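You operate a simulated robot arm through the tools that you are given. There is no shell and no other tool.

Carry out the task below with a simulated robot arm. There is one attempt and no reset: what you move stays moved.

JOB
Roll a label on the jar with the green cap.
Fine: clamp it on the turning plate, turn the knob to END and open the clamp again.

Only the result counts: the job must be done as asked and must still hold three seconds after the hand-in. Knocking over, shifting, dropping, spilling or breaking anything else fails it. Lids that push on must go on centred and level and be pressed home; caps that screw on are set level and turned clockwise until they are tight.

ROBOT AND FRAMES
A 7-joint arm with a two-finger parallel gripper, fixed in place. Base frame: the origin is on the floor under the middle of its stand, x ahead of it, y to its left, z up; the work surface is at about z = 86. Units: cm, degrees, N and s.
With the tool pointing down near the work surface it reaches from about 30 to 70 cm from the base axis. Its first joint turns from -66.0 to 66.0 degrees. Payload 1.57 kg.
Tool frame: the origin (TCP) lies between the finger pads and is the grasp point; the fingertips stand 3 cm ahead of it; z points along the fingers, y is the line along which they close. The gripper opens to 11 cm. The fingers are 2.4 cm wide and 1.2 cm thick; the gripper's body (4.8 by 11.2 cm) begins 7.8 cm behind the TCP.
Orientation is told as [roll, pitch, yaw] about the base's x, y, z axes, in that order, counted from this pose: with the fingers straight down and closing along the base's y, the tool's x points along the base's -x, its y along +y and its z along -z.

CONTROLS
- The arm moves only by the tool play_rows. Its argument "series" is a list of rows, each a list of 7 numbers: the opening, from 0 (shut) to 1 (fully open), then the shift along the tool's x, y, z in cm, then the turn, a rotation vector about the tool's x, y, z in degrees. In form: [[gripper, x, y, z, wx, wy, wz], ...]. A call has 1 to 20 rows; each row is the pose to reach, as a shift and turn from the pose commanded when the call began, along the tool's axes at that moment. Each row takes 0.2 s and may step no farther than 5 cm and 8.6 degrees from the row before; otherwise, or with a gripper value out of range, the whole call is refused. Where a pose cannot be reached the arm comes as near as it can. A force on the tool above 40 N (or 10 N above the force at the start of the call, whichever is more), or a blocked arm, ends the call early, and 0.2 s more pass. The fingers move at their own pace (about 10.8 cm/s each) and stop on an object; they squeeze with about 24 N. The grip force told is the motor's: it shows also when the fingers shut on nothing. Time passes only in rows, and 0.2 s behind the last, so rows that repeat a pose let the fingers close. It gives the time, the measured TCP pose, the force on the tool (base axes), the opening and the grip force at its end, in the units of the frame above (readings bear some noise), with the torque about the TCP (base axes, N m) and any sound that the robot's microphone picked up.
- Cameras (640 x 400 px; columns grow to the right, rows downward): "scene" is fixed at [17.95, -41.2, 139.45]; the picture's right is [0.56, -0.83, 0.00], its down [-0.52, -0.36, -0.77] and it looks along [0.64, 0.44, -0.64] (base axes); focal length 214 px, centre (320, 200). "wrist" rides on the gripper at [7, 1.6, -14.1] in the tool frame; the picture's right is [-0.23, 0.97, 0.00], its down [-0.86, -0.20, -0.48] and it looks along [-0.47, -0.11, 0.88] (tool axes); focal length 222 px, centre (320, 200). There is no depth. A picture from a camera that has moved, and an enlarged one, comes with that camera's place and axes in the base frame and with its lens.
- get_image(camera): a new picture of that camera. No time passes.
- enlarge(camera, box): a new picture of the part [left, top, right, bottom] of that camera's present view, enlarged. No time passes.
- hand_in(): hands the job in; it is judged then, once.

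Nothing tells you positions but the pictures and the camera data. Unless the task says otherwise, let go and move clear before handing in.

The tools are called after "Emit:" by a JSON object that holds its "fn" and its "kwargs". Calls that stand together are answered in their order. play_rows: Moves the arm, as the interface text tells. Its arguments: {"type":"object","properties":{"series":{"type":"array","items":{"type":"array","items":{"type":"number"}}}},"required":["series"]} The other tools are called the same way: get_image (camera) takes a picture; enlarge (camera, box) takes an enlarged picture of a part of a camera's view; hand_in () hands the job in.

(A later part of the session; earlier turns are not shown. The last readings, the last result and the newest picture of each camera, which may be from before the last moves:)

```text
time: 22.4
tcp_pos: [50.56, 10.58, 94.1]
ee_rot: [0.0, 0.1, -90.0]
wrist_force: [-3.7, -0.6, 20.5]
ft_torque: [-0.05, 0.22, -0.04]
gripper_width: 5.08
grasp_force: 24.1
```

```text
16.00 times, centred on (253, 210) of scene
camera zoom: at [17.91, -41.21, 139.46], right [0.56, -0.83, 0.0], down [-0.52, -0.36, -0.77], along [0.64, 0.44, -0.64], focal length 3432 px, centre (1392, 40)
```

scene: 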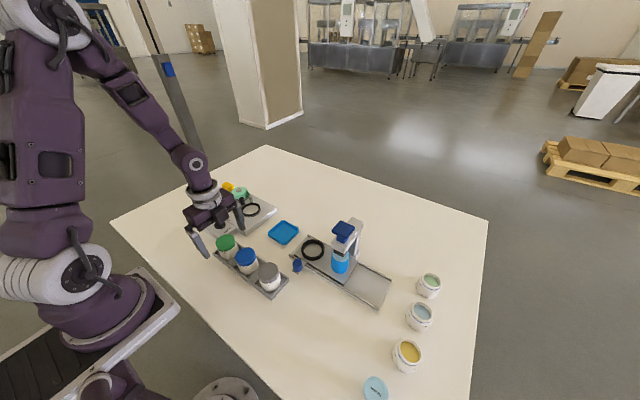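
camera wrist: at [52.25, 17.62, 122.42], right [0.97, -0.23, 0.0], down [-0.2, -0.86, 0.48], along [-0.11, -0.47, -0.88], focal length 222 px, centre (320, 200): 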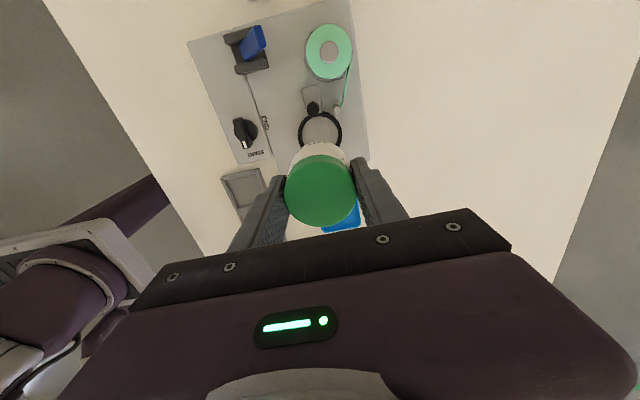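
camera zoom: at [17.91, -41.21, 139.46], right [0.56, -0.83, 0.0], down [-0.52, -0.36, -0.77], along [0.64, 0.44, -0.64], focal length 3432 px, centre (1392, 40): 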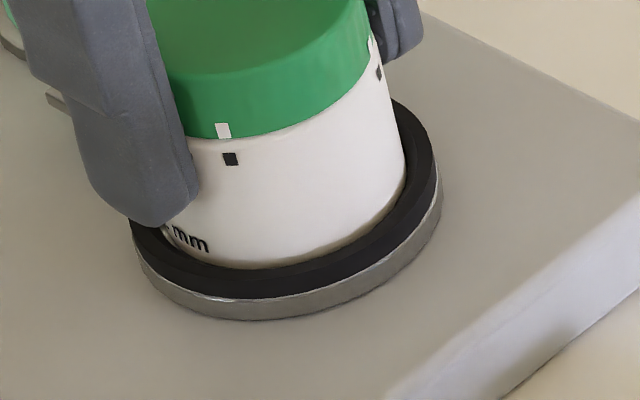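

The jar touched at 20 N with a slight push toward −x, so it is probably rubbing the ring's +x edge. I'll lift a hair, shift 0.1 cm toward −x and lower again to see if it settles deeper.

Emit:
{"fn": "play_rows", "kwargs": {"series": [[0.35, 0, 0, -0.2, 0, 0, 0], [0.35, 0, -0.1, -0.2, 0, 0, 0], [0.35, 0, -0.1, -0.1, 0, 0, 0], [0.35, 0, -0.1, -0.1, 0, 0, 0]]}}

Emit:
{"fn": "play_rows", "kwargs": {"series": [[0.35, 0, 0, 0.1, 0, 0, 0], [0.35, 0, 0, 0.1, 0, 0, 0]]}}

Emit:
{"fn": "enlarge", "kwargs": {"camera": "scene", "box": [244, 202, 262, 218]}}

Emit:
{"fn": "enlarge", "kwargs": {"camera": "wrist", "box": [270, 105, 370, 175]}}

```text
time: 23.4
tcp_pos: [50.43, 10.48, 94.15]
ee_rot: [0.0, 0.0, -90.0]
wrist_force: [-1.1, 0.3, -0.3]
ft_torque: [0.0, 0.01, -0.03]
gripper_width: 5.1
grasp_force: 24.0
```

```text
time: 24.0
tcp_pos: [50.47, 10.48, 94.03]
ee_rot: [0.2, 0.0, -90.0]
wrist_force: [-0.1, -2.2, 10.9]
ft_torque: [-0.1, 0.06, 0.01]
gripper_width: 5.11
grasp_force: 24.1
```

```text
16.00 times, centred on (253, 210) of scene
camera zoom: at [17.93, -41.21, 139.45], right [0.56, -0.83, 0.0], down [-0.52, -0.36, -0.77], along [0.64, 0.44, -0.64], focal length 3432 px, centre (1392, 40)
```

zoom: 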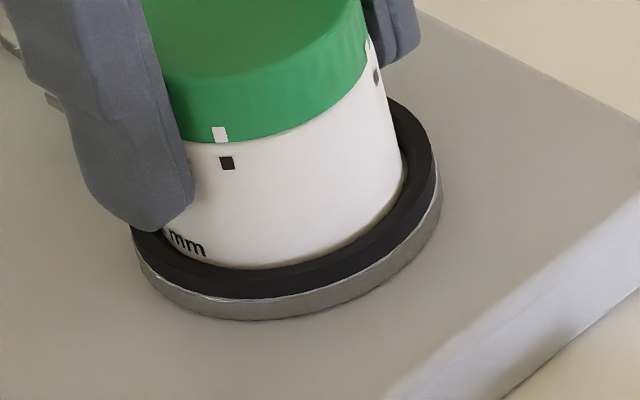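

```text
5.71 times, centred on (320, 140) of wrist
camera zoom: at [52.12, 17.46, 108.22], right [0.97, -0.23, 0.0], down [-0.2, -0.85, 0.48], along [-0.11, -0.47, -0.88], focal length 1269 px, centre (320, 543)
```

zoom: 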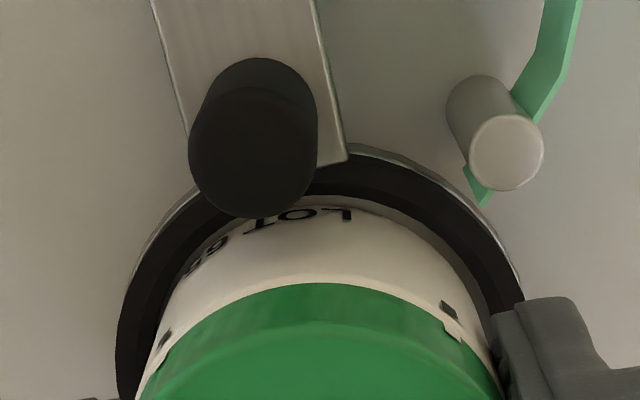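

Force dropped at the same height, so the jar sits a bit deeper; now there is a small −y push. I'll ease up, shift 0.08 cm toward −y and lower again.

Emit:
{"fn": "play_rows", "kwargs": {"series": [[0.35, 0, 0, -0.12, 0, 0, 0], [0.35, -0.08, 0, -0.12, 0, 0, 0], [0.35, -0.08, 0, 0, 0, 0, 0], [0.35, -0.08, 0, 0, 0, 0, 0]]}}

Emit:
{"fn": "play_rows", "kwargs": {"series": [[0.35, 0, 0, 0.05, 0, 0, 0], [0.35, 0, 0, 0.05, 0, 0, 0]]}}

Emit:
{"fn": "enlarge", "kwargs": {"camera": "scene", "box": [244, 202, 262, 218]}}

Emit:
{"fn": "enlarge", "kwargs": {"camera": "wrist", "box": [270, 105, 370, 175]}}

```text
time: 25.0
tcp_pos: [50.42, 10.48, 94.09]
ee_rot: [0.1, 0.1, -90.0]
wrist_force: [2.3, 6.9, 22.5]
ft_torque: [0.15, -0.02, -0.03]
gripper_width: 5.08
grasp_force: 24.4
```

```text
time: 25.6
tcp_pos: [50.55, 10.56, 93.87]
ee_rot: [0.1, 0.0, -90.0]
wrist_force: [2.5, 8.0, 22.3]
ft_torque: [0.2, -0.07, -0.04]
gripper_width: 5.08
grasp_force: 23.9
```

```text
16.00 times, centred on (253, 210) of scene
camera zoom: at [17.92, -41.19, 139.46], right [0.56, -0.83, 0.0], down [-0.52, -0.36, -0.77], along [0.64, 0.44, -0.64], focal length 3432 px, centre (1392, 40)
```

zoom: 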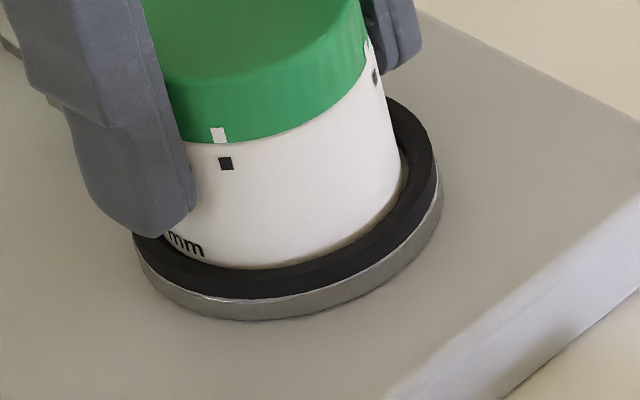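

```text
5.71 times, centred on (320, 140) of wrist
camera zoom: at [52.1, 17.44, 108.08], right [0.97, -0.23, 0.0], down [-0.2, -0.86, 0.48], along [-0.11, -0.47, -0.88], focal length 1269 px, centre (320, 543)
```

zoom: 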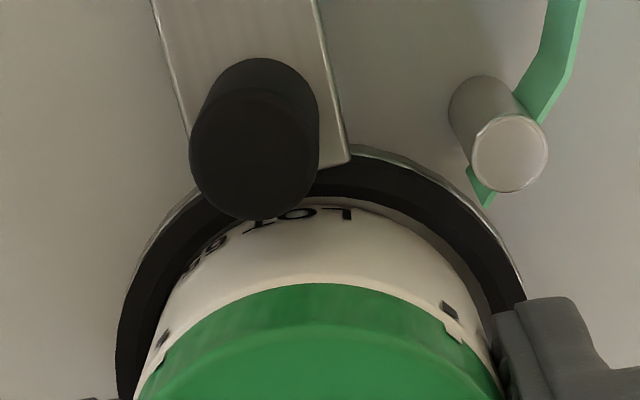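

The forces now show contact on the −y and −x sides, so the centre is slightly back the other way. I'll ease up, shift +0.05 in y and +0.03 in x, and lower again.

Emit:
{"fn": "play_rows", "kwargs": {"series": [[0.35, 0, 0, -0.2, 0, 0, 0], [0.35, 0.06, 0.03, -0.2, 0, 0, 0], [0.35, 0.06, 0.03, -0.05, 0, 0, 0], [0.35, 0.06, 0.03, -0.05, 0, 0, 0]]}}

Emit:
{"fn": "play_rows", "kwargs": {"series": [[0.35, 0, 0, 0.05, 0, 0, 0], [0.35, 0, 0, 0.05, 0, 0, 0]]}}

Emit:
{"fn": "enlarge", "kwargs": {"camera": "scene", "box": [244, 202, 262, 218]}}

```text
time: 26.6
tcp_pos: [50.34, 10.5, 93.87]
ee_rot: [-0.1, 0.0, -90.0]
wrist_force: [2.7, -0.7, -0.3]
ft_torque: [-0.01, -0.17, -0.03]
gripper_width: 5.09
grasp_force: 24.0
```

```text
time: 27.2
tcp_pos: [50.51, 10.47, 93.98]
ee_rot: [-0.1, 0.0, -90.0]
wrist_force: [-1.3, 1.3, 4.5]
ft_torque: [-0.06, 0.07, -0.02]
gripper_width: 5.11
grasp_force: 23.9
```

```text
16.00 times, centred on (253, 210) of scene
camera zoom: at [17.94, -41.2, 139.46], right [0.56, -0.83, 0.0], down [-0.52, -0.36, -0.77], along [0.64, 0.44, -0.64], focal length 3432 px, centre (1392, 40)
```

zoom: 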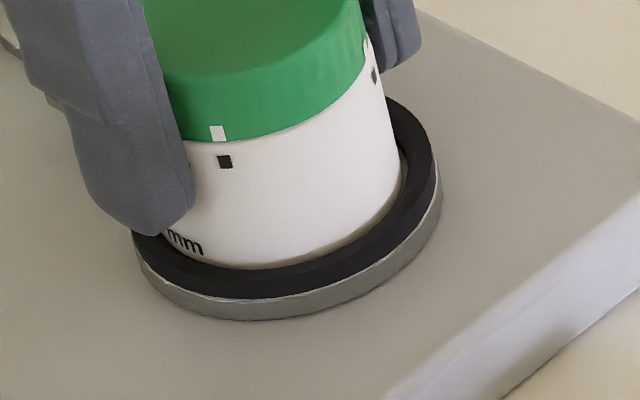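

Emit:
{"fn": "play_rows", "kwargs": {"series": [[0.35, 0, 0, 0.06, 0, 0, 0], [0.35, 0, 0, 0.12, 0, 0, 0], [0.35, 0, 0, 0.12, 0, 0, 0]]}}

Emit:
{"fn": "enlarge", "kwargs": {"camera": "scene", "box": [244, 202, 262, 218]}}

Emit:
{"fn": "enlarge", "kwargs": {"camera": "wrist", "box": [270, 105, 370, 175]}}

```text
time: 28.0
tcp_pos: [50.43, 10.46, 93.89]
ee_rot: [0.1, 0.0, -90.0]
wrist_force: [-5.2, 0.7, 23.4]
ft_torque: [0.01, 0.22, -0.02]
gripper_width: 5.11
grasp_force: 24.3
```

```text
16.00 times, centred on (253, 210) of scene
camera zoom: at [17.9, -41.2, 139.46], right [0.56, -0.83, 0.0], down [-0.52, -0.36, -0.77], along [0.64, 0.44, -0.64], focal length 3432 px, centre (1392, 40)
```

zoom: 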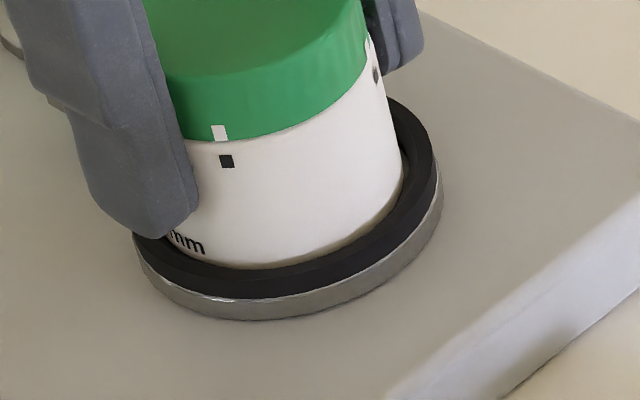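

```text
5.71 times, centred on (320, 140) of wrist
camera zoom: at [52.14, 17.46, 108.0], right [0.97, -0.23, 0.0], down [-0.2, -0.86, 0.48], along [-0.11, -0.47, -0.88], focal length 1269 px, centre (320, 543)
```

zoom: 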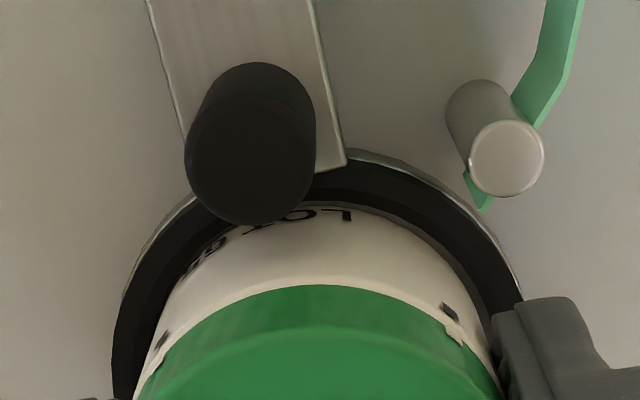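

The jar presses mostly straight down now (23 N) and sits lower than at first contact. I'll relieve the force and open the fingers only slightly, so the jar can settle while still being fenced in.

Emit:
{"fn": "play_rows", "kwargs": {"series": [[0.35, 0, 0, -0.13, 0, 0, 0], [0.35, 0, 0, -0.13, 0, 0, 0], [0.48, 0, 0, -0.13, 0, 0, 0], [0.49, 0, 0, -0.13, 0, 0, 0], [0.49, 0, 0, -0.13, 0, 0, 0]]}}

Emit:
{"fn": "enlarge", "kwargs": {"camera": "scene", "box": [244, 202, 262, 218]}}

Emit:
{"fn": "enlarge", "kwargs": {"camera": "wrist", "box": [270, 105, 370, 175]}}

Emit:
{"fn": "enlarge", "kwargs": {"camera": "wrist", "box": [260, 90, 400, 235]}}

```text
time: 29.2
tcp_pos: [50.41, 10.55, 93.86]
ee_rot: [0.0, 0.0, -90.1]
wrist_force: [-0.1, -0.3, -0.3]
ft_torque: [-0.01, -0.05, 0.01]
gripper_width: 5.39
grasp_force: 0.0
```

```text
16.00 times, centred on (253, 210) of scene
camera zoom: at [17.95, -41.2, 139.45], right [0.56, -0.83, 0.0], down [-0.52, -0.36, -0.77], along [0.64, 0.44, -0.64], focal length 3432 px, centre (1392, 40)
```

zoom: 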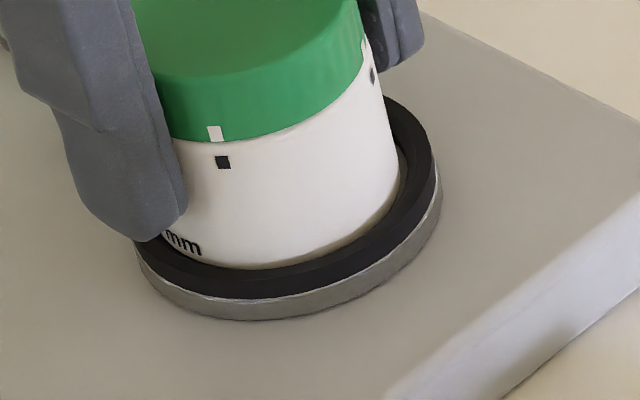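

```text
5.71 times, centred on (320, 140) of wrist
camera zoom: at [52.12, 17.52, 108.03], right [0.97, -0.23, 0.0], down [-0.2, -0.86, 0.48], along [-0.11, -0.47, -0.88], focal length 1269 px, centre (320, 543)
```

zoom: 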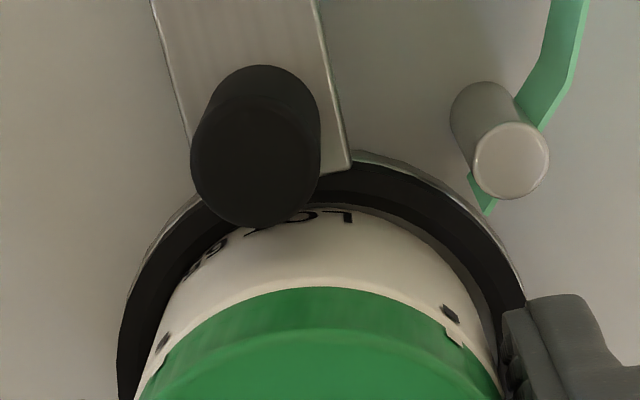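

```text
2.76 times, centred on (330, 162) of wrist
camera zoom: at [52.12, 17.52, 108.03], right [0.97, -0.23, 0.0], down [-0.2, -0.86, 0.48], along [-0.11, -0.47, -0.88], focal length 613 px, centre (292, 303)
```

zoom: 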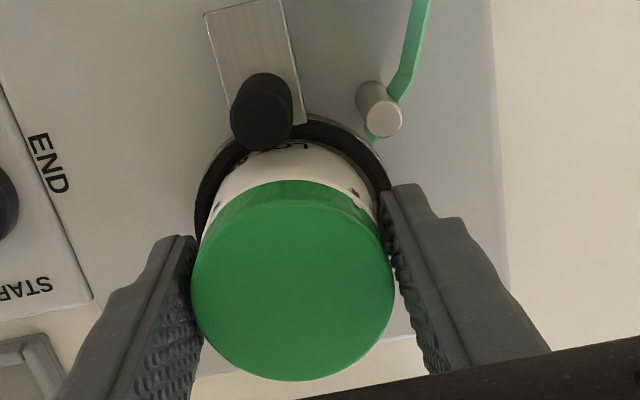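

The jar stands upright inside the ring with the fingers loosened. I'll open wider and rise straight up, then inspect.

Emit:
{"fn": "play_rows", "kwargs": {"series": [[0.6, 0, 0, 0, 0, 0, 0], [0.75, 0, 0, 0, 0, 0, 0], [0.8, 0, 0, 0, 0, 0, 0], [0.8, 0, 0, -1, 0, 0, 0], [0.8, 0, 0, -3, 0, 0, 0], [0.8, 0, 0, -6, 0, 0, 0], [0.8, 0, 0, -9, 0, 0, 0], [0.8, 0, 0, -12, 0, 0, 0], [0.8, 0, 0, -12, 0, 0, 0]]}}

Emit:
{"fn": "enlarge", "kwargs": {"camera": "wrist", "box": [230, 60, 410, 190]}}

Emit:
{"fn": "enlarge", "kwargs": {"camera": "scene", "box": [190, 175, 280, 235]}}

Emit:
{"fn": "enlarge", "kwargs": {"camera": "scene", "box": [235, 190, 265, 220]}}

```text
time: 31.2
tcp_pos: [50.3, 10.35, 106.18]
ee_rot: [0.0, -0.1, -90.0]
wrist_force: [0.2, -0.7, 0.1]
ft_torque: [-0.01, -0.01, 0.01]
gripper_width: 8.8
grasp_force: 0.1
```

```text
3.08 times, centred on (320, 125) of wrist
camera zoom: at [52.03, 17.33, 120.24], right [0.97, -0.23, 0.0], down [-0.2, -0.85, 0.48], along [-0.11, -0.47, -0.88], focal length 684 px, centre (320, 431)
```

zoom: 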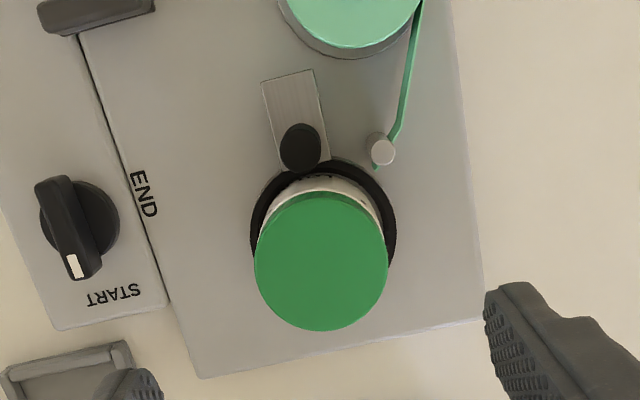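

```text
6.67 times, centred on (235, 205) of scene
camera zoom: at [17.95, -41.2, 139.45], right [0.56, -0.83, 0.0], down [-0.52, -0.36, -0.77], along [0.64, 0.44, -0.64], focal length 1430 px, centre (887, 167)
```

zoom: 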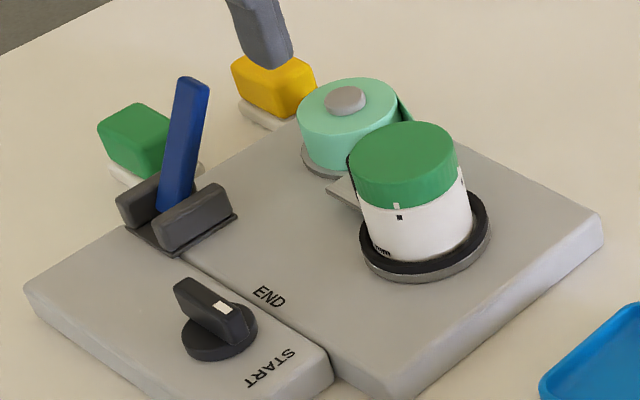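

```text
13.33 times, centred on (250, 205) of scene
camera zoom: at [17.95, -41.2, 139.45], right [0.56, -0.83, 0.0], down [-0.52, -0.36, -0.77], along [0.64, 0.44, -0.64], focal length 2860 px, centre (1253, 133)
```

zoom: 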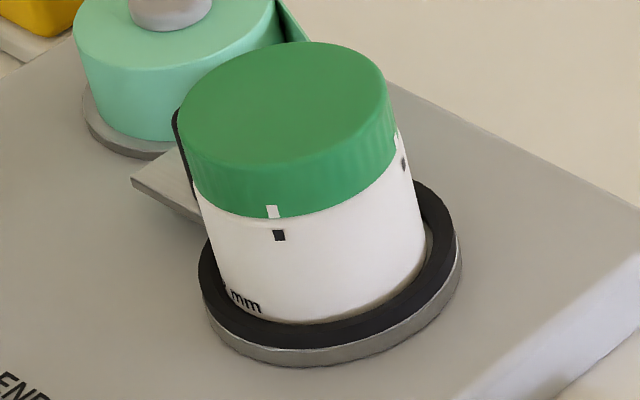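

The jar stands upright in the ring, inside the clearance. Next is the lever: I'll move over it with the fingers as a fork (closing along x), at about (46.3, 22.3).

Emit:
{"fn": "play_rows", "kwargs": {"series": [[0.8, 2.5, -0.8, 0, 0, 0, 0], [0.7, 5, -1.6, 0, 0, 0, 0], [0.6, 7.5, -2.4, 0, 0, 0, 0], [0.5, 10, -3.2, 0, 0, 0, 0], [0.45, 12, -4.0, 0, 0, 0, 0], [0.45, 12, -4.0, 1.5, 0, 0, 0], [0.45, 12, -4.0, 3, 0, 0, 0], [0.45, 12, -4.0, 3, 0, 0, 0]]}}

Emit:
{"fn": "get_image", "kwargs": {"camera": "wrist"}}

Emit:
{"fn": "enlarge", "kwargs": {"camera": "wrist", "box": [240, 90, 400, 220]}}

Emit:
{"fn": "enlarge", "kwargs": {"camera": "scene", "box": [180, 150, 280, 235]}}

```text
time: 33.0
tcp_pos: [46.34, 22.51, 102.99]
ee_rot: [0.1, 0.0, -90.1]
wrist_force: [-0.7, -0.1, -0.2]
ft_torque: [0.05, 0.01, -0.03]
gripper_width: 4.94
grasp_force: 0.0
```

```text
taken
camera wrist: at [48.05, 29.54, 117.05], right [0.97, -0.23, 0.0], down [-0.2, -0.85, 0.48], along [-0.11, -0.47, -0.88], focal length 222 px, centre (320, 200)
```

wrist: 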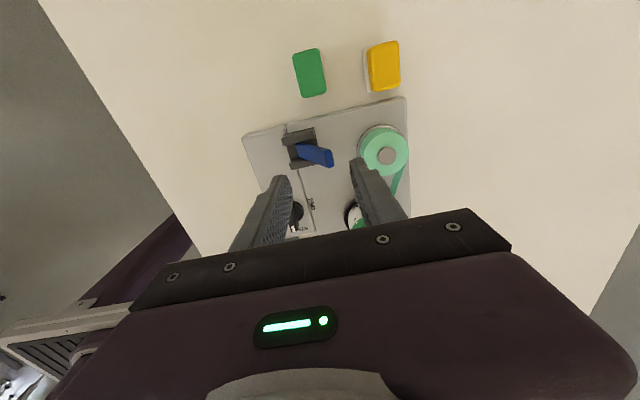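

```text
3.08 times, centred on (320, 155) of wrist
camera zoom: at [48.05, 29.54, 117.05], right [0.97, -0.23, 0.0], down [-0.2, -0.85, 0.48], along [-0.11, -0.47, -0.88], focal length 684 px, centre (320, 338)
```

zoom: 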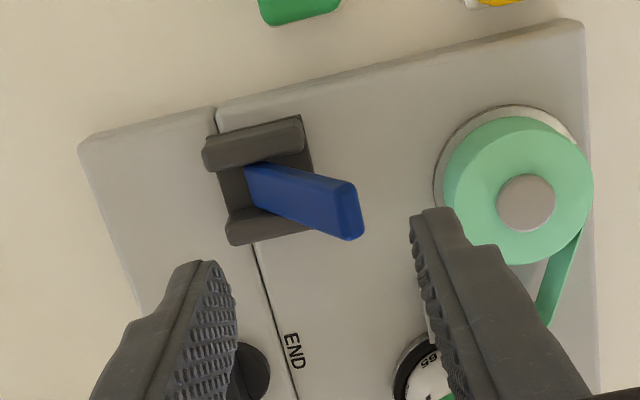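

```text
4.71 times, centred on (230, 192) of scene
camera zoom: at [17.95, -41.2, 139.45], right [0.56, -0.83, 0.0], down [-0.52, -0.36, -0.77], along [0.64, 0.44, -0.64], focal length 1009 px, centre (744, 235)
```

zoom: 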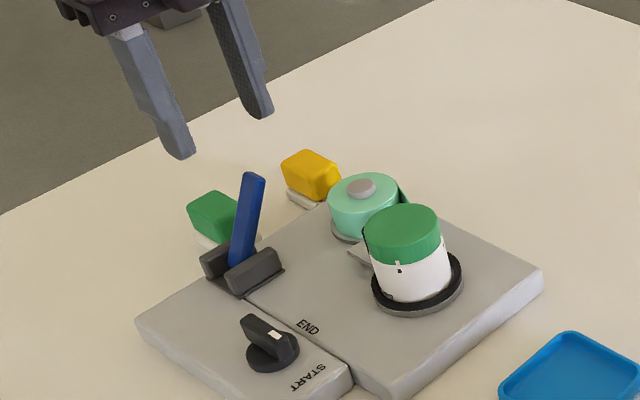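

The lever tip is at about (47.5, 22.4, 95.6). I'll lower the fork around it (fingertips to z ≈ 92.5), then push it gently toward −x.

Emit:
{"fn": "play_rows", "kwargs": {"series": [[0.45, 0, 0.15, 2, 0, 0, 0], [0.45, 0, 0.15, 4, 0, 0, 0], [0.45, 0, 0.15, 6, 0, 0, 0], [0.45, 0, 0.15, 7.3, 0, 0, 0], [0.45, 0, 0.15, 7.3, 0, 0, 0]]}}

Emit:
{"fn": "enlarge", "kwargs": {"camera": "wrist", "box": [240, 90, 400, 220]}}

Emit:
{"fn": "enlarge", "kwargs": {"camera": "scene", "box": [180, 160, 280, 235]}}

```text
time: 34.2
tcp_pos: [46.59, 22.23, 95.59]
ee_rot: [0.1, 0.0, -89.9]
wrist_force: [0.5, -0.3, -0.2]
ft_torque: [0.01, 0.03, 0.01]
gripper_width: 4.96
grasp_force: 0.1
```

```text
3.08 times, centred on (320, 155) of wrist
camera zoom: at [48.31, 29.25, 109.76], right [0.97, -0.23, 0.0], down [-0.2, -0.86, 0.48], along [-0.11, -0.47, -0.88], focal length 684 px, centre (320, 338)
```

zoom: 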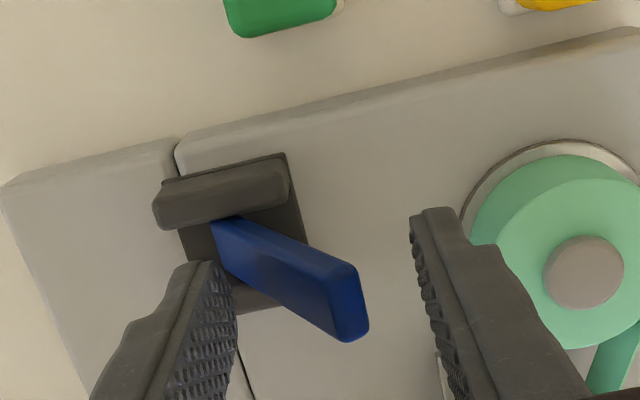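

```text
5.33 times, centred on (230, 198) of scene
camera zoom: at [17.95, -41.2, 139.45], right [0.56, -0.83, 0.0], down [-0.52, -0.36, -0.77], along [0.64, 0.44, -0.64], focal length 1144 px, centre (800, 213)
```

zoom: 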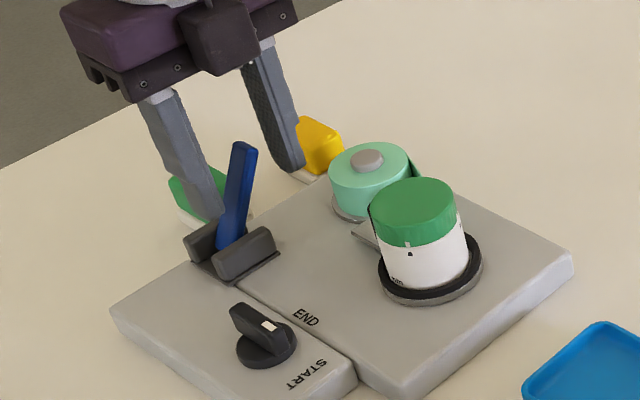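

The fork straddles the lever with clearance. I'll push toward −x in small steps and watch the force and the roller.

Emit:
{"fn": "play_rows", "kwargs": {"series": [[0.45, 0, -0.5, 0, 0, 0, 0], [0.45, 0, -1.0, 0, 0, 0, 0], [0.45, 0, -1.4, 0, 0, 0, 0], [0.45, 0, -1.8, 0, 0, 0, 0], [0.45, 0, -2.2, 0, 0, 0, 0]]}}

Emit:
{"fn": "enlarge", "kwargs": {"camera": "wrist", "box": [240, 90, 400, 220]}}

Emit:
{"fn": "enlarge", "kwargs": {"camera": "scene", "box": [180, 160, 280, 235]}}

```text
time: 35.4
tcp_pos: [44.23, 22.44, 95.56]
ee_rot: [0.0, 0.1, -90.0]
wrist_force: [1.0, 0.2, 0.8]
ft_torque: [-0.01, -0.02, 0.01]
gripper_width: 5.03
grasp_force: 0.6
```

```text
3.08 times, centred on (320, 155) of wrist
camera zoom: at [45.95, 29.42, 109.78], right [0.97, -0.23, 0.0], down [-0.2, -0.85, 0.48], along [-0.11, -0.47, -0.88], focal length 684 px, centre (320, 338)
```

zoom: 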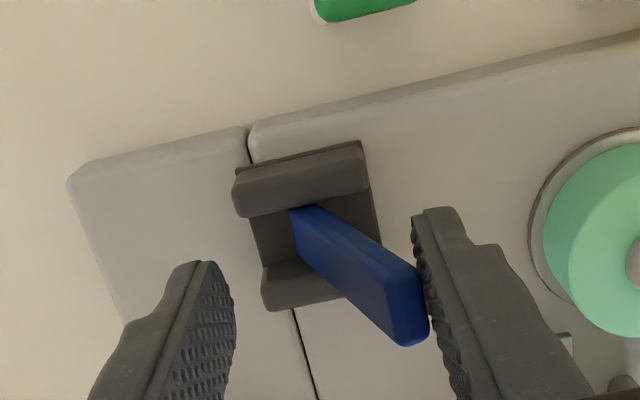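

```text
5.33 times, centred on (230, 198) of scene
camera zoom: at [17.96, -41.2, 139.45], right [0.56, -0.83, 0.0], down [-0.52, -0.36, -0.77], along [0.64, 0.44, -0.64], focal length 1144 px, centre (800, 213)
```

zoom: 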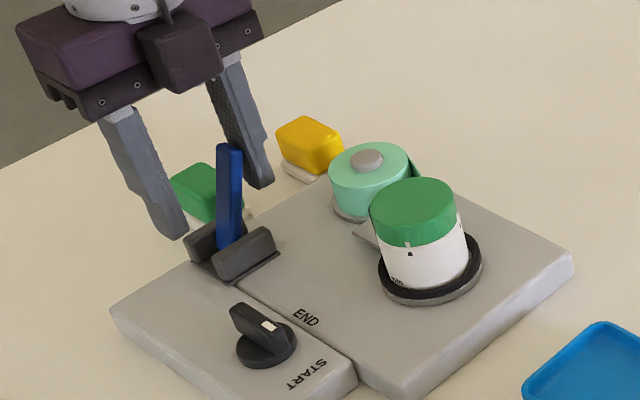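

The lever follows easily toward −x (about 1 N). I'll keep pushing in steps.

Emit:
{"fn": "play_rows", "kwargs": {"series": [[0.45, 0, -0.5, 0, 0, 0, 0], [0.45, 0, -1.0, 0, 0, 0, 0], [0.45, 0, -1.5, 0, 0, 0, 0], [0.45, 0, -2.0, 0, 0, 0, 0], [0.45, 0, -2.5, 0, 0, 0, 0]]}}

Emit:
{"fn": "enlarge", "kwargs": {"camera": "wrist", "box": [240, 90, 400, 220]}}

Emit:
{"fn": "enlarge", "kwargs": {"camera": "scene", "box": [180, 160, 280, 235]}}

```text
time: 36.6
tcp_pos: [41.9, 22.43, 95.66]
ee_rot: [0.0, 0.0, -90.0]
wrist_force: [1.1, 0.1, 0.4]
ft_torque: [0.01, 0.0, 0.0]
gripper_width: 5.03
grasp_force: 0.2
```

```text
3.08 times, centred on (320, 155) of wrist
camera zoom: at [43.65, 29.49, 109.76], right [0.97, -0.23, 0.0], down [-0.2, -0.86, 0.48], along [-0.11, -0.47, -0.88], focal length 684 px, centre (320, 338)
```

zoom: 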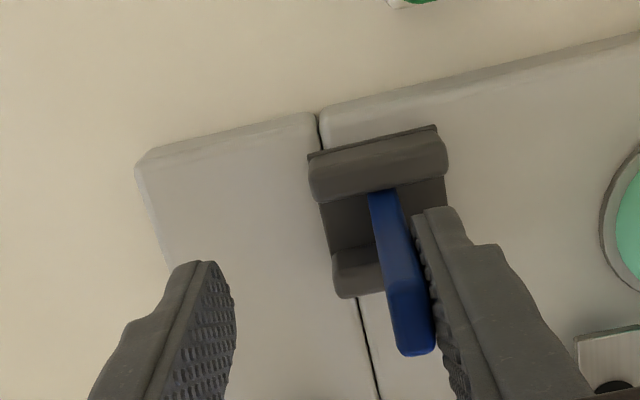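

```text
5.33 times, centred on (230, 198) of scene
camera zoom: at [17.96, -41.2, 139.45], right [0.56, -0.83, 0.0], down [-0.52, -0.36, -0.77], along [0.64, 0.44, -0.64], focal length 1144 px, centre (800, 213)
```

zoom: 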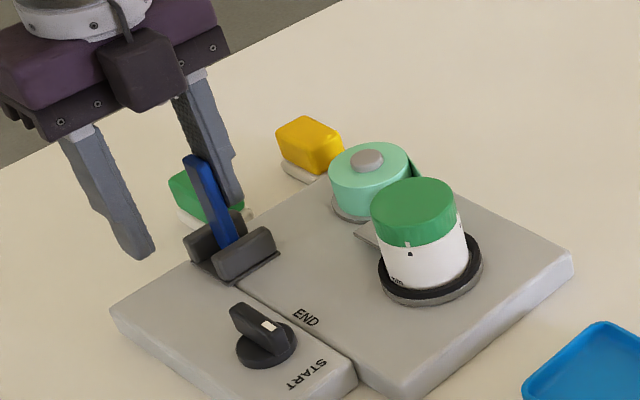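

The lever is now upright; pushing on toward −x.

Emit:
{"fn": "play_rows", "kwargs": {"series": [[0.45, 0, -0.5, 0, 0, 0, 0], [0.45, 0, -1.0, 0, 0, 0, 0], [0.45, 0, -1.5, 0, 0, 0, 0], [0.45, 0, -2.0, 0, 0, 0, 0]]}}

Emit:
{"fn": "enlarge", "kwargs": {"camera": "wrist", "box": [240, 90, 440, 220]}}

Emit:
{"fn": "enlarge", "kwargs": {"camera": "scene", "box": [180, 160, 280, 235]}}

```text
time: 37.6
tcp_pos: [40.04, 22.45, 95.75]
ee_rot: [0.2, 0.2, -90.0]
wrist_force: [8.0, 2.3, 2.8]
ft_torque: [0.03, -0.3, 0.04]
gripper_width: 5.66
grasp_force: 4.0
```

```text
3.08 times, centred on (340, 155) of wrist
camera zoom: at [41.74, 29.39, 109.9], right [0.97, -0.23, 0.0], down [-0.2, -0.86, 0.48], along [-0.11, -0.47, -0.88], focal length 684 px, centre (258, 338)
```

zoom: 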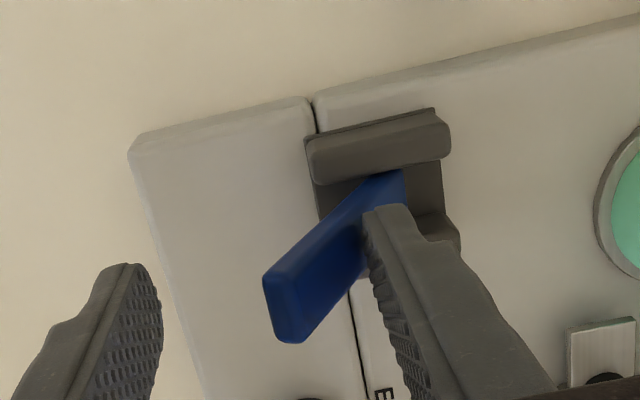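

```text
5.33 times, centred on (230, 198) of scene
camera zoom: at [17.97, -41.2, 139.45], right [0.56, -0.83, 0.0], down [-0.53, -0.36, -0.77], along [0.64, 0.44, -0.64], focal length 1144 px, centre (800, 213)
```

zoom: 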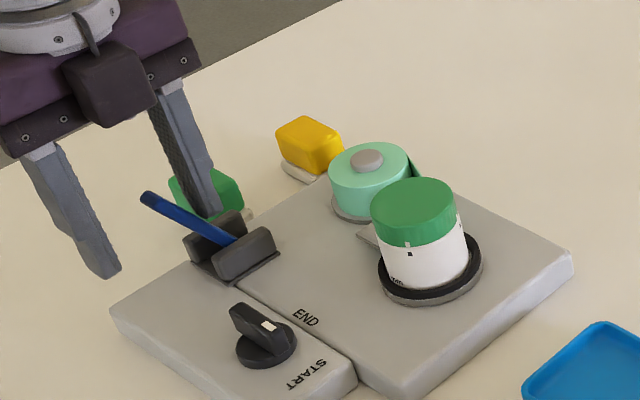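

The lever reached its other stop, leaning about 28° to −x, with the finger pressing it at 8 N. I'll back off and rise clear, then look whether the roller now presses on the jar.

Emit:
{"fn": "play_rows", "kwargs": {"series": [[0.5, 0, 0.5, 0, 0, 0, 0], [0.5, 0, 0.8, 0, 0, 0, 0], [0.5, 0, 0.8, -2, 0, 0, 0], [0.5, 0, 0.8, -5, 0, 0, 0], [0.5, -2, 2.5, -8, 0, 0, 0], [0.5, -5, 5.0, -11, 0, 0, 0], [0.5, -8.5, 7.8, -12, 0, 0, 0], [0.5, -8.5, 7.8, -12, 0, 0, 0]]}}

Emit:
{"fn": "enlarge", "kwargs": {"camera": "wrist", "box": [220, 20, 420, 170]}}

Emit:
{"fn": "enlarge", "kwargs": {"camera": "scene", "box": [190, 175, 280, 235]}}

Emit:
{"fn": "get_image", "kwargs": {"camera": "wrist"}}

```text
time: 39.4
tcp_pos: [47.7, 14.01, 107.52]
ee_rot: [0.0, -0.1, -90.0]
wrist_force: [0.7, 0.3, 0.3]
ft_torque: [0.01, 0.0, -0.03]
gripper_width: 5.49
grasp_force: 0.0
```

```text
2.67 times, centred on (320, 95) of wrist
camera zoom: at [49.43, 20.95, 121.63], right [0.97, -0.23, 0.0], down [-0.2, -0.86, 0.48], along [-0.11, -0.47, -0.88], focal length 592 px, centre (320, 480)
```

zoom: 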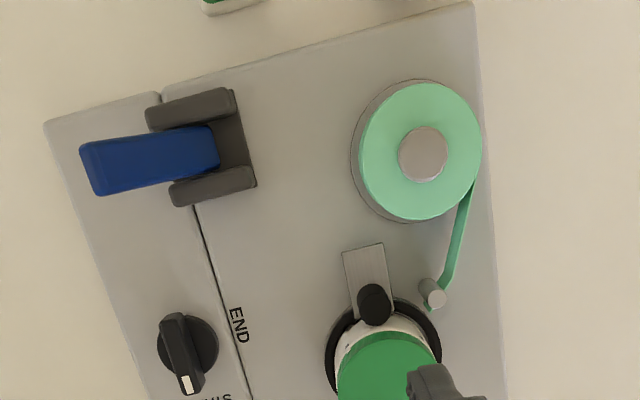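

```text
6.67 times, centred on (235, 205) of scene
camera zoom: at [17.95, -41.2, 139.45], right [0.56, -0.83, 0.0], down [-0.52, -0.36, -0.77], along [0.64, 0.44, -0.64], focal length 1430 px, centre (887, 167)
```

zoom: 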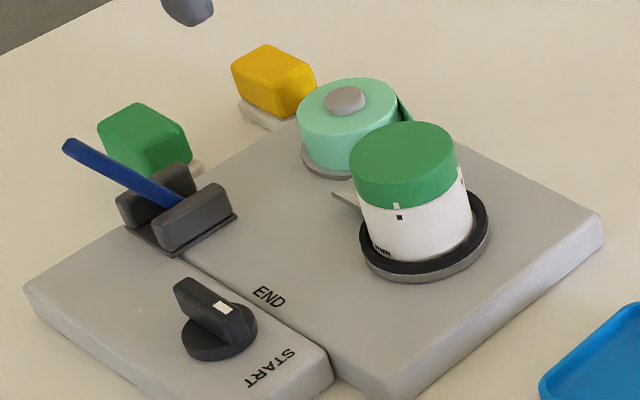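

```text
taken
camera wrist: at [49.43, 20.95, 121.63], right [0.97, -0.23, 0.0], down [-0.2, -0.86, 0.48], along [-0.11, -0.47, -0.88], focal length 222 px, centre (320, 200)
```

wrist: 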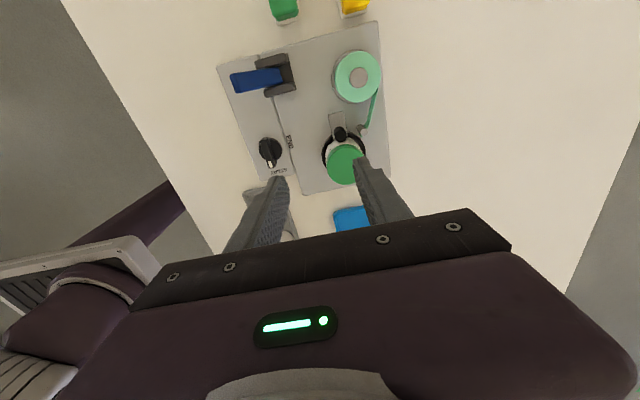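

The lever now leans the other way and the slide with the roller has moved about 0.6 cm toward the jar. I'll zoom in on the roller contact.

Emit:
{"fn": "enlarge", "kwargs": {"camera": "wrist", "box": [310, 105, 375, 160]}}

Emit:
{"fn": "enlarge", "kwargs": {"camera": "scene", "box": [235, 190, 265, 220]}}

Emit:
{"fn": "enlarge", "kwargs": {"camera": "scene", "box": [190, 185, 230, 225]}}

```text
7.27 times, centred on (342, 132) of wrist
camera zoom: at [49.43, 20.95, 121.63], right [0.97, -0.23, 0.0], down [-0.2, -0.86, 0.48], along [-0.11, -0.47, -0.88], focal length 1615 px, centre (156, 691)
```

zoom: 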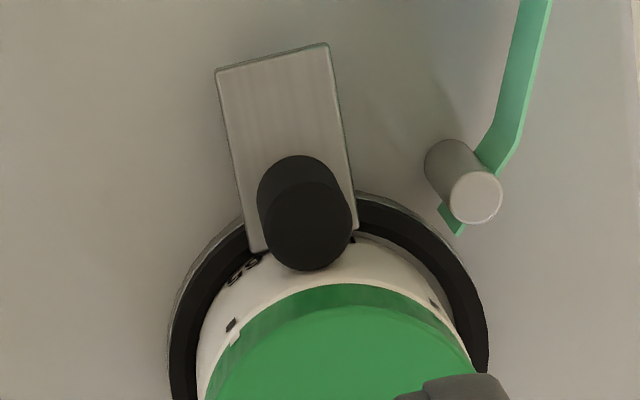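

```text
13.33 times, centred on (250, 205) of scene
camera zoom: at [17.95, -41.2, 139.45], right [0.56, -0.83, 0.0], down [-0.52, -0.36, -0.77], along [0.64, 0.44, -0.64], focal length 2860 px, centre (1253, 133)
```

zoom: 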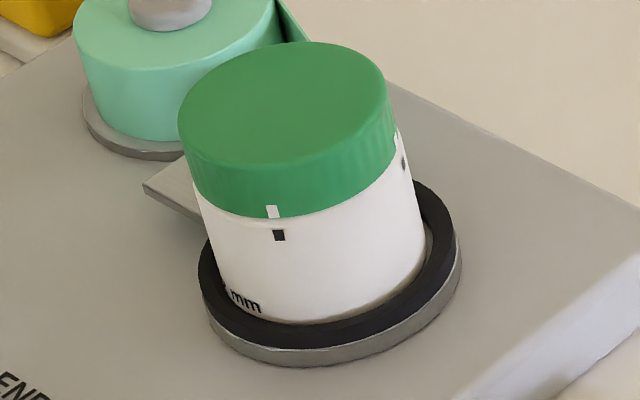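

```text
10.00 times, centred on (210, 205) of scene
camera zoom: at [17.95, -41.2, 139.45], right [0.56, -0.83, 0.0], down [-0.52, -0.36, -0.77], along [0.64, 0.44, -0.64], focal length 2145 px, centre (1420, 150)
```

zoom: 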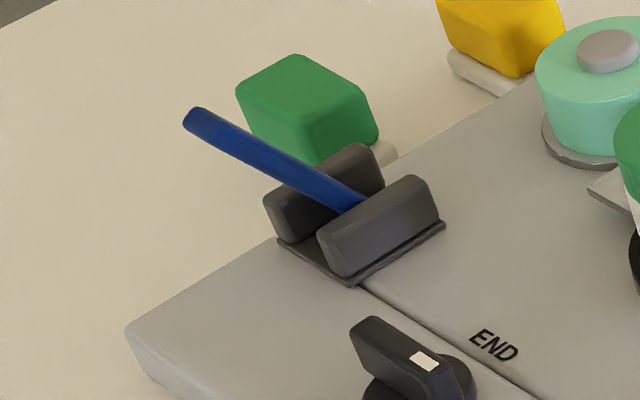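

The roller rests against the jar and the lever sits at its other stop. Next the knob at about (40.2, 13.6): I'll move over it with the fingers set to straddle its bar.

Emit:
{"fn": "play_rows", "kwargs": {"series": [[0.4, -0.2, -2.5, 0, 0, 0, 0], [0.36, -0.4, -5, 1, 0, 0, 0], [0.36, -0.4, -7.5, 3, 0, 0, 0], [0.36, -0.4, -7.5, 5.5, 0, 0, 0], [0.36, -0.4, -7.5, 8, 0, 0, 0], [0.36, -0.4, -7.5, 10, 0, 0, 0], [0.36, -0.4, -7.5, 10, 0, 0, 0]]}}

Emit:
{"fn": "enlarge", "kwargs": {"camera": "wrist", "box": [250, 100, 390, 220]}}

Emit:
{"fn": "enlarge", "kwargs": {"camera": "scene", "box": [190, 180, 270, 240]}}

```text
time: 41.0
tcp_pos: [39.96, 13.61, 97.78]
ee_rot: [0.0, 0.1, -90.0]
wrist_force: [0.0, -0.2, 0.2]
ft_torque: [0.04, 0.0, -0.04]
gripper_width: 3.96
grasp_force: 0.1
```

```text
3.33 times, centred on (320, 160) of wrist
camera zoom: at [41.72, 20.58, 111.87], right [0.97, -0.23, 0.0], down [-0.2, -0.86, 0.48], along [-0.11, -0.47, -0.88], focal length 740 px, centre (320, 333)
```

zoom: 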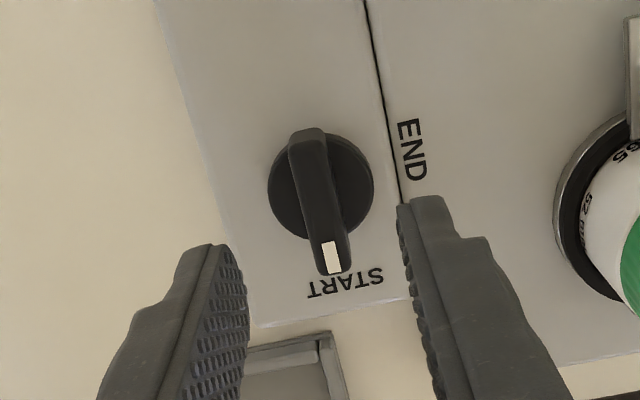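

```text
6.67 times, centred on (230, 210) of scene
camera zoom: at [17.95, -41.2, 139.45], right [0.56, -0.83, 0.0], down [-0.52, -0.36, -0.77], along [0.64, 0.44, -0.64], focal length 1430 px, centre (920, 133)
```

zoom: 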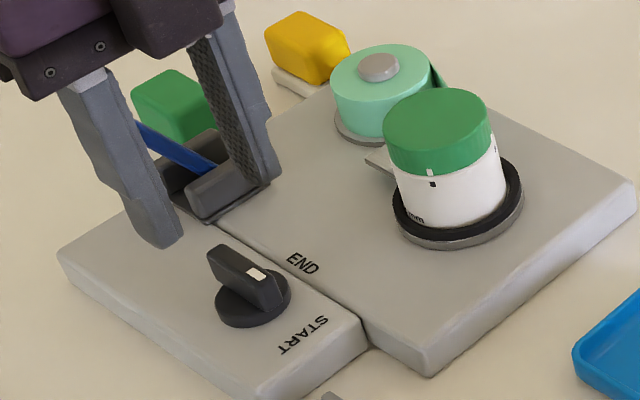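

The knob axis lies right under the tool (within 0.05 cm). I'll lower so the fingertips come to about z = 89.4, beside the bar, then close gently.

Emit:
{"fn": "play_rows", "kwargs": {"series": [[0.36, 0, 0.02, 1.5, 0, 0, 0], [0.36, 0, 0.02, 3, 0, 0, 0], [0.36, 0, 0.02, 4.3, 0, 0, 0], [0.36, 0, 0.02, 5.2, 0, 0, 0], [0.36, 0, 0.02, 5.2, 0, 0, 0]]}}

Emit:
{"fn": "enlarge", "kwargs": {"camera": "wrist", "box": [250, 100, 390, 220]}}

Emit:
{"fn": "enlarge", "kwargs": {"camera": "scene", "box": [200, 200, 250, 240]}}

```text
time: 42.2
tcp_pos: [40.26, 13.64, 92.39]
ee_rot: [-0.1, 0.1, -90.1]
wrist_force: [-0.4, -0.1, 0.6]
ft_torque: [-0.04, 0.01, 0.03]
gripper_width: 3.97
grasp_force: 0.1
```

```text
3.33 times, centred on (320, 160) of wrist
camera zoom: at [41.94, 20.55, 106.56], right [0.97, -0.23, 0.0], down [-0.2, -0.86, 0.48], along [-0.11, -0.47, -0.88], focal length 740 px, centre (320, 333)
```

zoom: 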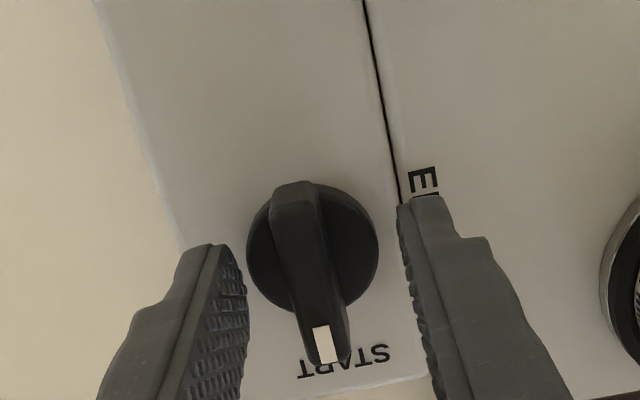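

```text
10.00 times, centred on (225, 220) of scene
camera zoom: at [17.95, -41.2, 139.45], right [0.56, -0.83, 0.0], down [-0.52, -0.36, -0.77], along [0.64, 0.44, -0.64], focal length 2145 px, centre (1270, 0)
```

zoom: 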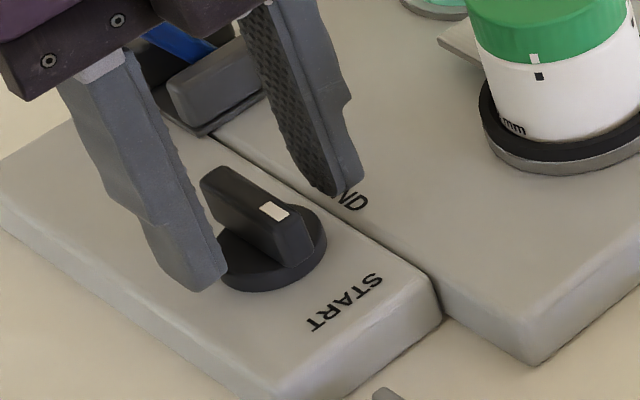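

The arm drifted about 0.2 cm toward +x on the way down, so I'll shift back and close partway to check centring on the bar.

Emit:
{"fn": "play_rows", "kwargs": {"series": [[0.36, 0, -0.1, 0, 0, 0, 0], [0.3, 0, -0.2, 0, 0, 0, 0], [0.2, 0, -0.2, 0, 0, 0, 0], [0.17, 0, -0.2, 0, 0, 0, 0], [0.17, 0, -0.2, 0, 0, 0, 0]]}}

Emit:
{"fn": "enlarge", "kwargs": {"camera": "wrist", "box": [250, 100, 390, 220]}}

```text
time: 43.4
tcp_pos: [40.13, 13.57, 92.54]
ee_rot: [0.0, 0.0, -90.0]
wrist_force: [0.0, 0.2, 0.4]
ft_torque: [0.05, 0.0, -0.01]
gripper_width: 1.88
grasp_force: 0.1
```

```text
3.33 times, centred on (320, 160) of wrist
camera zoom: at [41.72, 20.51, 106.63], right [0.97, -0.23, 0.0], down [-0.2, -0.86, 0.48], along [-0.11, -0.47, -0.88], focal length 740 px, centre (320, 333)
```

zoom: 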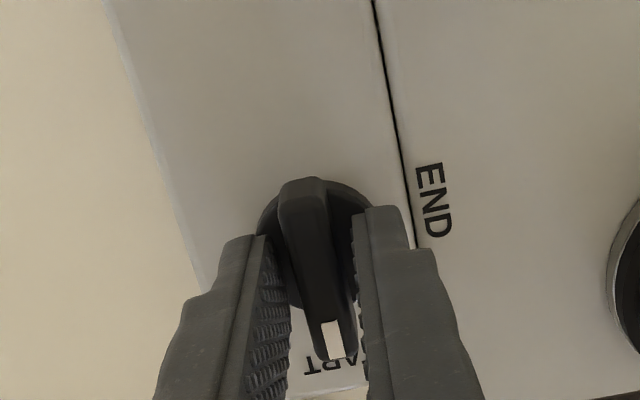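

The fingers straddle the bar evenly. I'll grip it and read the forces.

Emit:
{"fn": "play_rows", "kwargs": {"series": [[0.12, 0, 0, 0, 0, 0, 0], [0.08, 0, 0, 0, 0, 0, 0], [0.05, 0, 0, 0, 0, 0, 0], [0.03, 0, 0, 0, 0, 0, 0], [0.03, 0, 0, 0, 0, 0, 0]]}}

```text
time: 44.6
tcp_pos: [40.01, 13.46, 92.69]
ee_rot: [0.0, 0.0, -90.0]
wrist_force: [-0.8, 0.8, 1.2]
ft_torque: [0.02, 0.0, 0.01]
gripper_width: 1.09
grasp_force: 28.6
```

The bar is gripped (1.1 cm thick) with hardly any side force. I'll turn it counter-clockwise from START toward END, first 30° to check the direction and load.

Emit:
{"fn": "play_rows", "kwargs": {"series": [[0.03, 0, 0, 0, 0, 0, -5], [0.03, 0, 0, 0, 0, 0, -10], [0.03, 0, 0, 0, 0, 0, -15], [0.03, 0, 0, 0, 0, 0, -20], [0.03, 0, 0, 0, 0, 0, -25], [0.03, 0, 0, 0, 0, 0, -30]]}}

Emit:
{"fn": "enlarge", "kwargs": {"camera": "scene", "box": [190, 180, 270, 240]}}

Emit:
{"fn": "enlarge", "kwargs": {"camera": "wrist", "box": [230, 80, 410, 220]}}

```text
time: 46.0
tcp_pos: [40.08, 13.49, 92.54]
ee_rot: [0.0, 0.1, -60.1]
wrist_force: [4.9, -2.4, -9.1]
ft_torque: [0.1, -0.1, -2.07]
gripper_width: 2.47
grasp_force: 36.3
```

```text
6.67 times, centred on (230, 210) of scene
camera zoom: at [17.98, -41.2, 139.45], right [0.56, -0.83, 0.0], down [-0.53, -0.36, -0.77], along [0.64, 0.44, -0.64], focal length 1430 px, centre (920, 133)
```

zoom: 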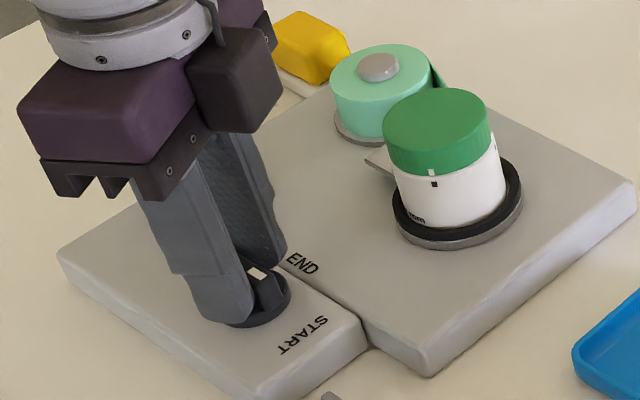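

```text
2.86 times, centred on (320, 150) of wrist
camera zoom: at [38.02, 20.34, 106.62], right [0.96, 0.29, 0.0], down [0.25, -0.84, 0.48], along [0.14, -0.46, -0.88], focal length 635 px, centre (320, 343)
```

zoom: 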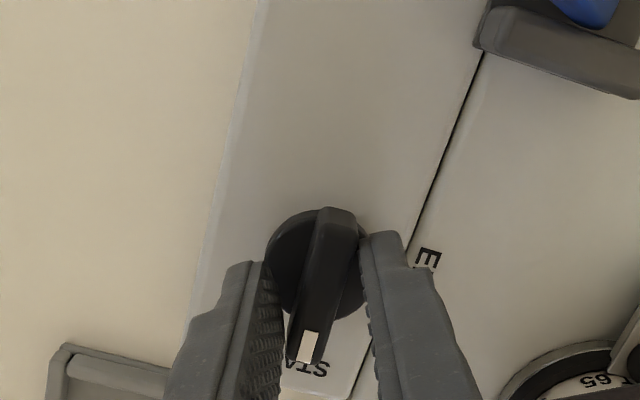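

The knob did not move: the fingers were forced open and the torque rose to 2 Nm, so this direction runs into a stop (or it is blocked). I'll turn back straight away to relieve it.

Emit:
{"fn": "play_rows", "kwargs": {"series": [[0.05, 0, 0, 0, 0, 0, 6], [0.08, 0, 0, 0, 0, 0, 12], [0.1, 0, 0, 0, 0, 0, 18], [0.14, 0, 0, 0, 0, 0, 24], [0.17, 0, 0, 0, 0, 0, 30], [0.17, 0, 0, 0, 0, 0, 30]]}}

Emit:
{"fn": "enlarge", "kwargs": {"camera": "wrist", "box": [230, 80, 410, 220]}}

Emit:
{"fn": "enlarge", "kwargs": {"camera": "scene", "box": [190, 180, 270, 240]}}

```text
time: 47.4
tcp_pos: [40.01, 13.62, 92.59]
ee_rot: [0.1, 0.1, -90.1]
wrist_force: [1.0, 0.8, -0.2]
ft_torque: [-0.02, 0.01, -0.03]
gripper_width: 1.88
grasp_force: 0.1
```

```text
2.86 times, centred on (320, 150) of wrist
camera zoom: at [41.67, 20.62, 106.63], right [0.97, -0.23, 0.0], down [-0.2, -0.85, 0.48], along [-0.11, -0.47, -0.88], focal length 635 px, centre (320, 343)
```

zoom: 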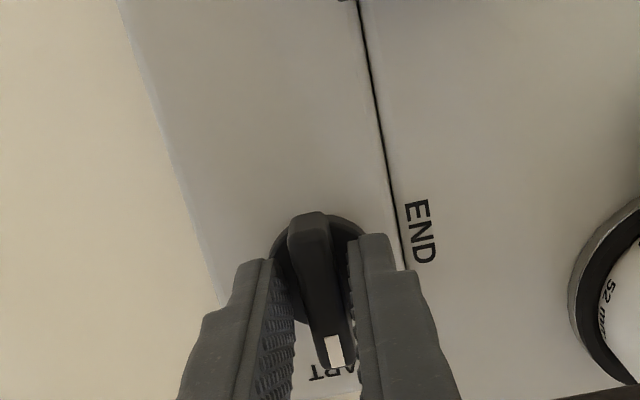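

```text
6.67 times, centred on (230, 210) of scene
camera zoom: at [17.95, -41.2, 139.45], right [0.56, -0.83, 0.0], down [-0.52, -0.36, -0.77], along [0.64, 0.44, -0.64], focal length 1430 px, centre (920, 133)
```

zoom: 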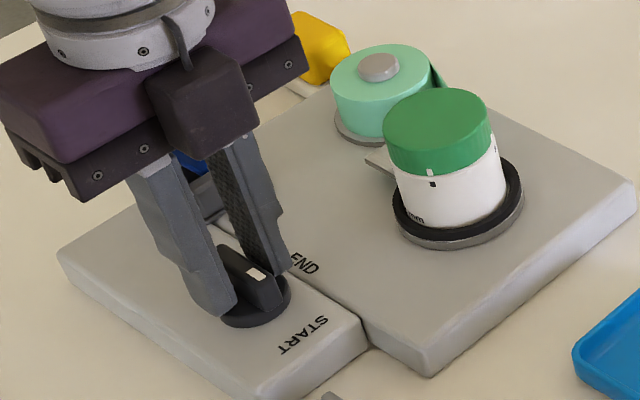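

The machine and knob are unchanged. The stop at START suggests the knob runs the long way: clockwise from START round to END. I'll test a small clockwise turn.

Emit:
{"fn": "play_rows", "kwargs": {"series": [[0.08, 0, 0, 0, 0, 0, 0], [0.03, 0, 0, 0, 0, 0, 0], [0.03, 0, 0, 0, 0, 0, 0], [0.03, 0, 0, 0, 0, 0, 4], [0.03, 0, 0, 0, 0, 0, 8], [0.03, 0, 0, 0, 0, 0, 12]]}}

Emit:
{"fn": "enlarge", "kwargs": {"camera": "wrist", "box": [230, 80, 410, 220]}}

Emit:
{"fn": "enlarge", "kwargs": {"camera": "scene", "box": [190, 180, 270, 240]}}

```text
time: 48.8
tcp_pos: [39.89, 13.55, 92.4]
ee_rot: [-0.1, 0.0, -102.0]
wrist_force: [2.1, 2.7, -15.8]
ft_torque: [-0.61, -0.03, 0.0]
gripper_width: 1.09
grasp_force: 27.6
```

```text
2.86 times, centred on (320, 150) of wrist
camera zoom: at [43.19, 20.12, 106.65], right [0.91, -0.43, 0.0], down [-0.37, -0.79, 0.48], along [-0.2, -0.43, -0.88], focal length 635 px, centre (320, 343)
```

zoom: 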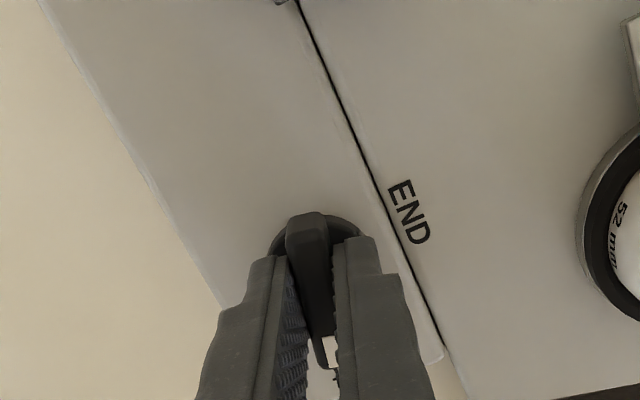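

```text
6.67 times, centred on (230, 210) of scene
camera zoom: at [17.98, -41.18, 139.46], right [0.56, -0.83, 0.0], down [-0.53, -0.36, -0.77], along [0.64, 0.44, -0.64], focal length 1430 px, centre (920, 133)
```

zoom: 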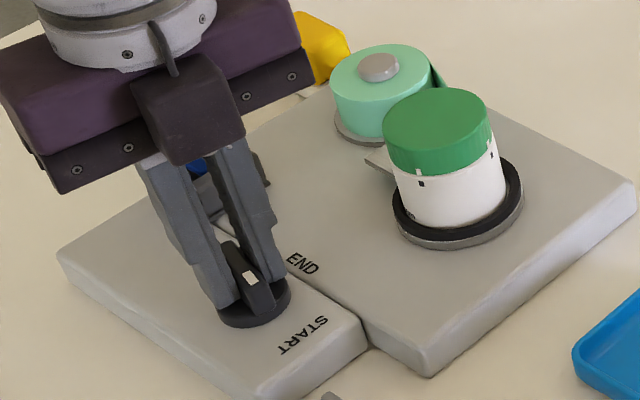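

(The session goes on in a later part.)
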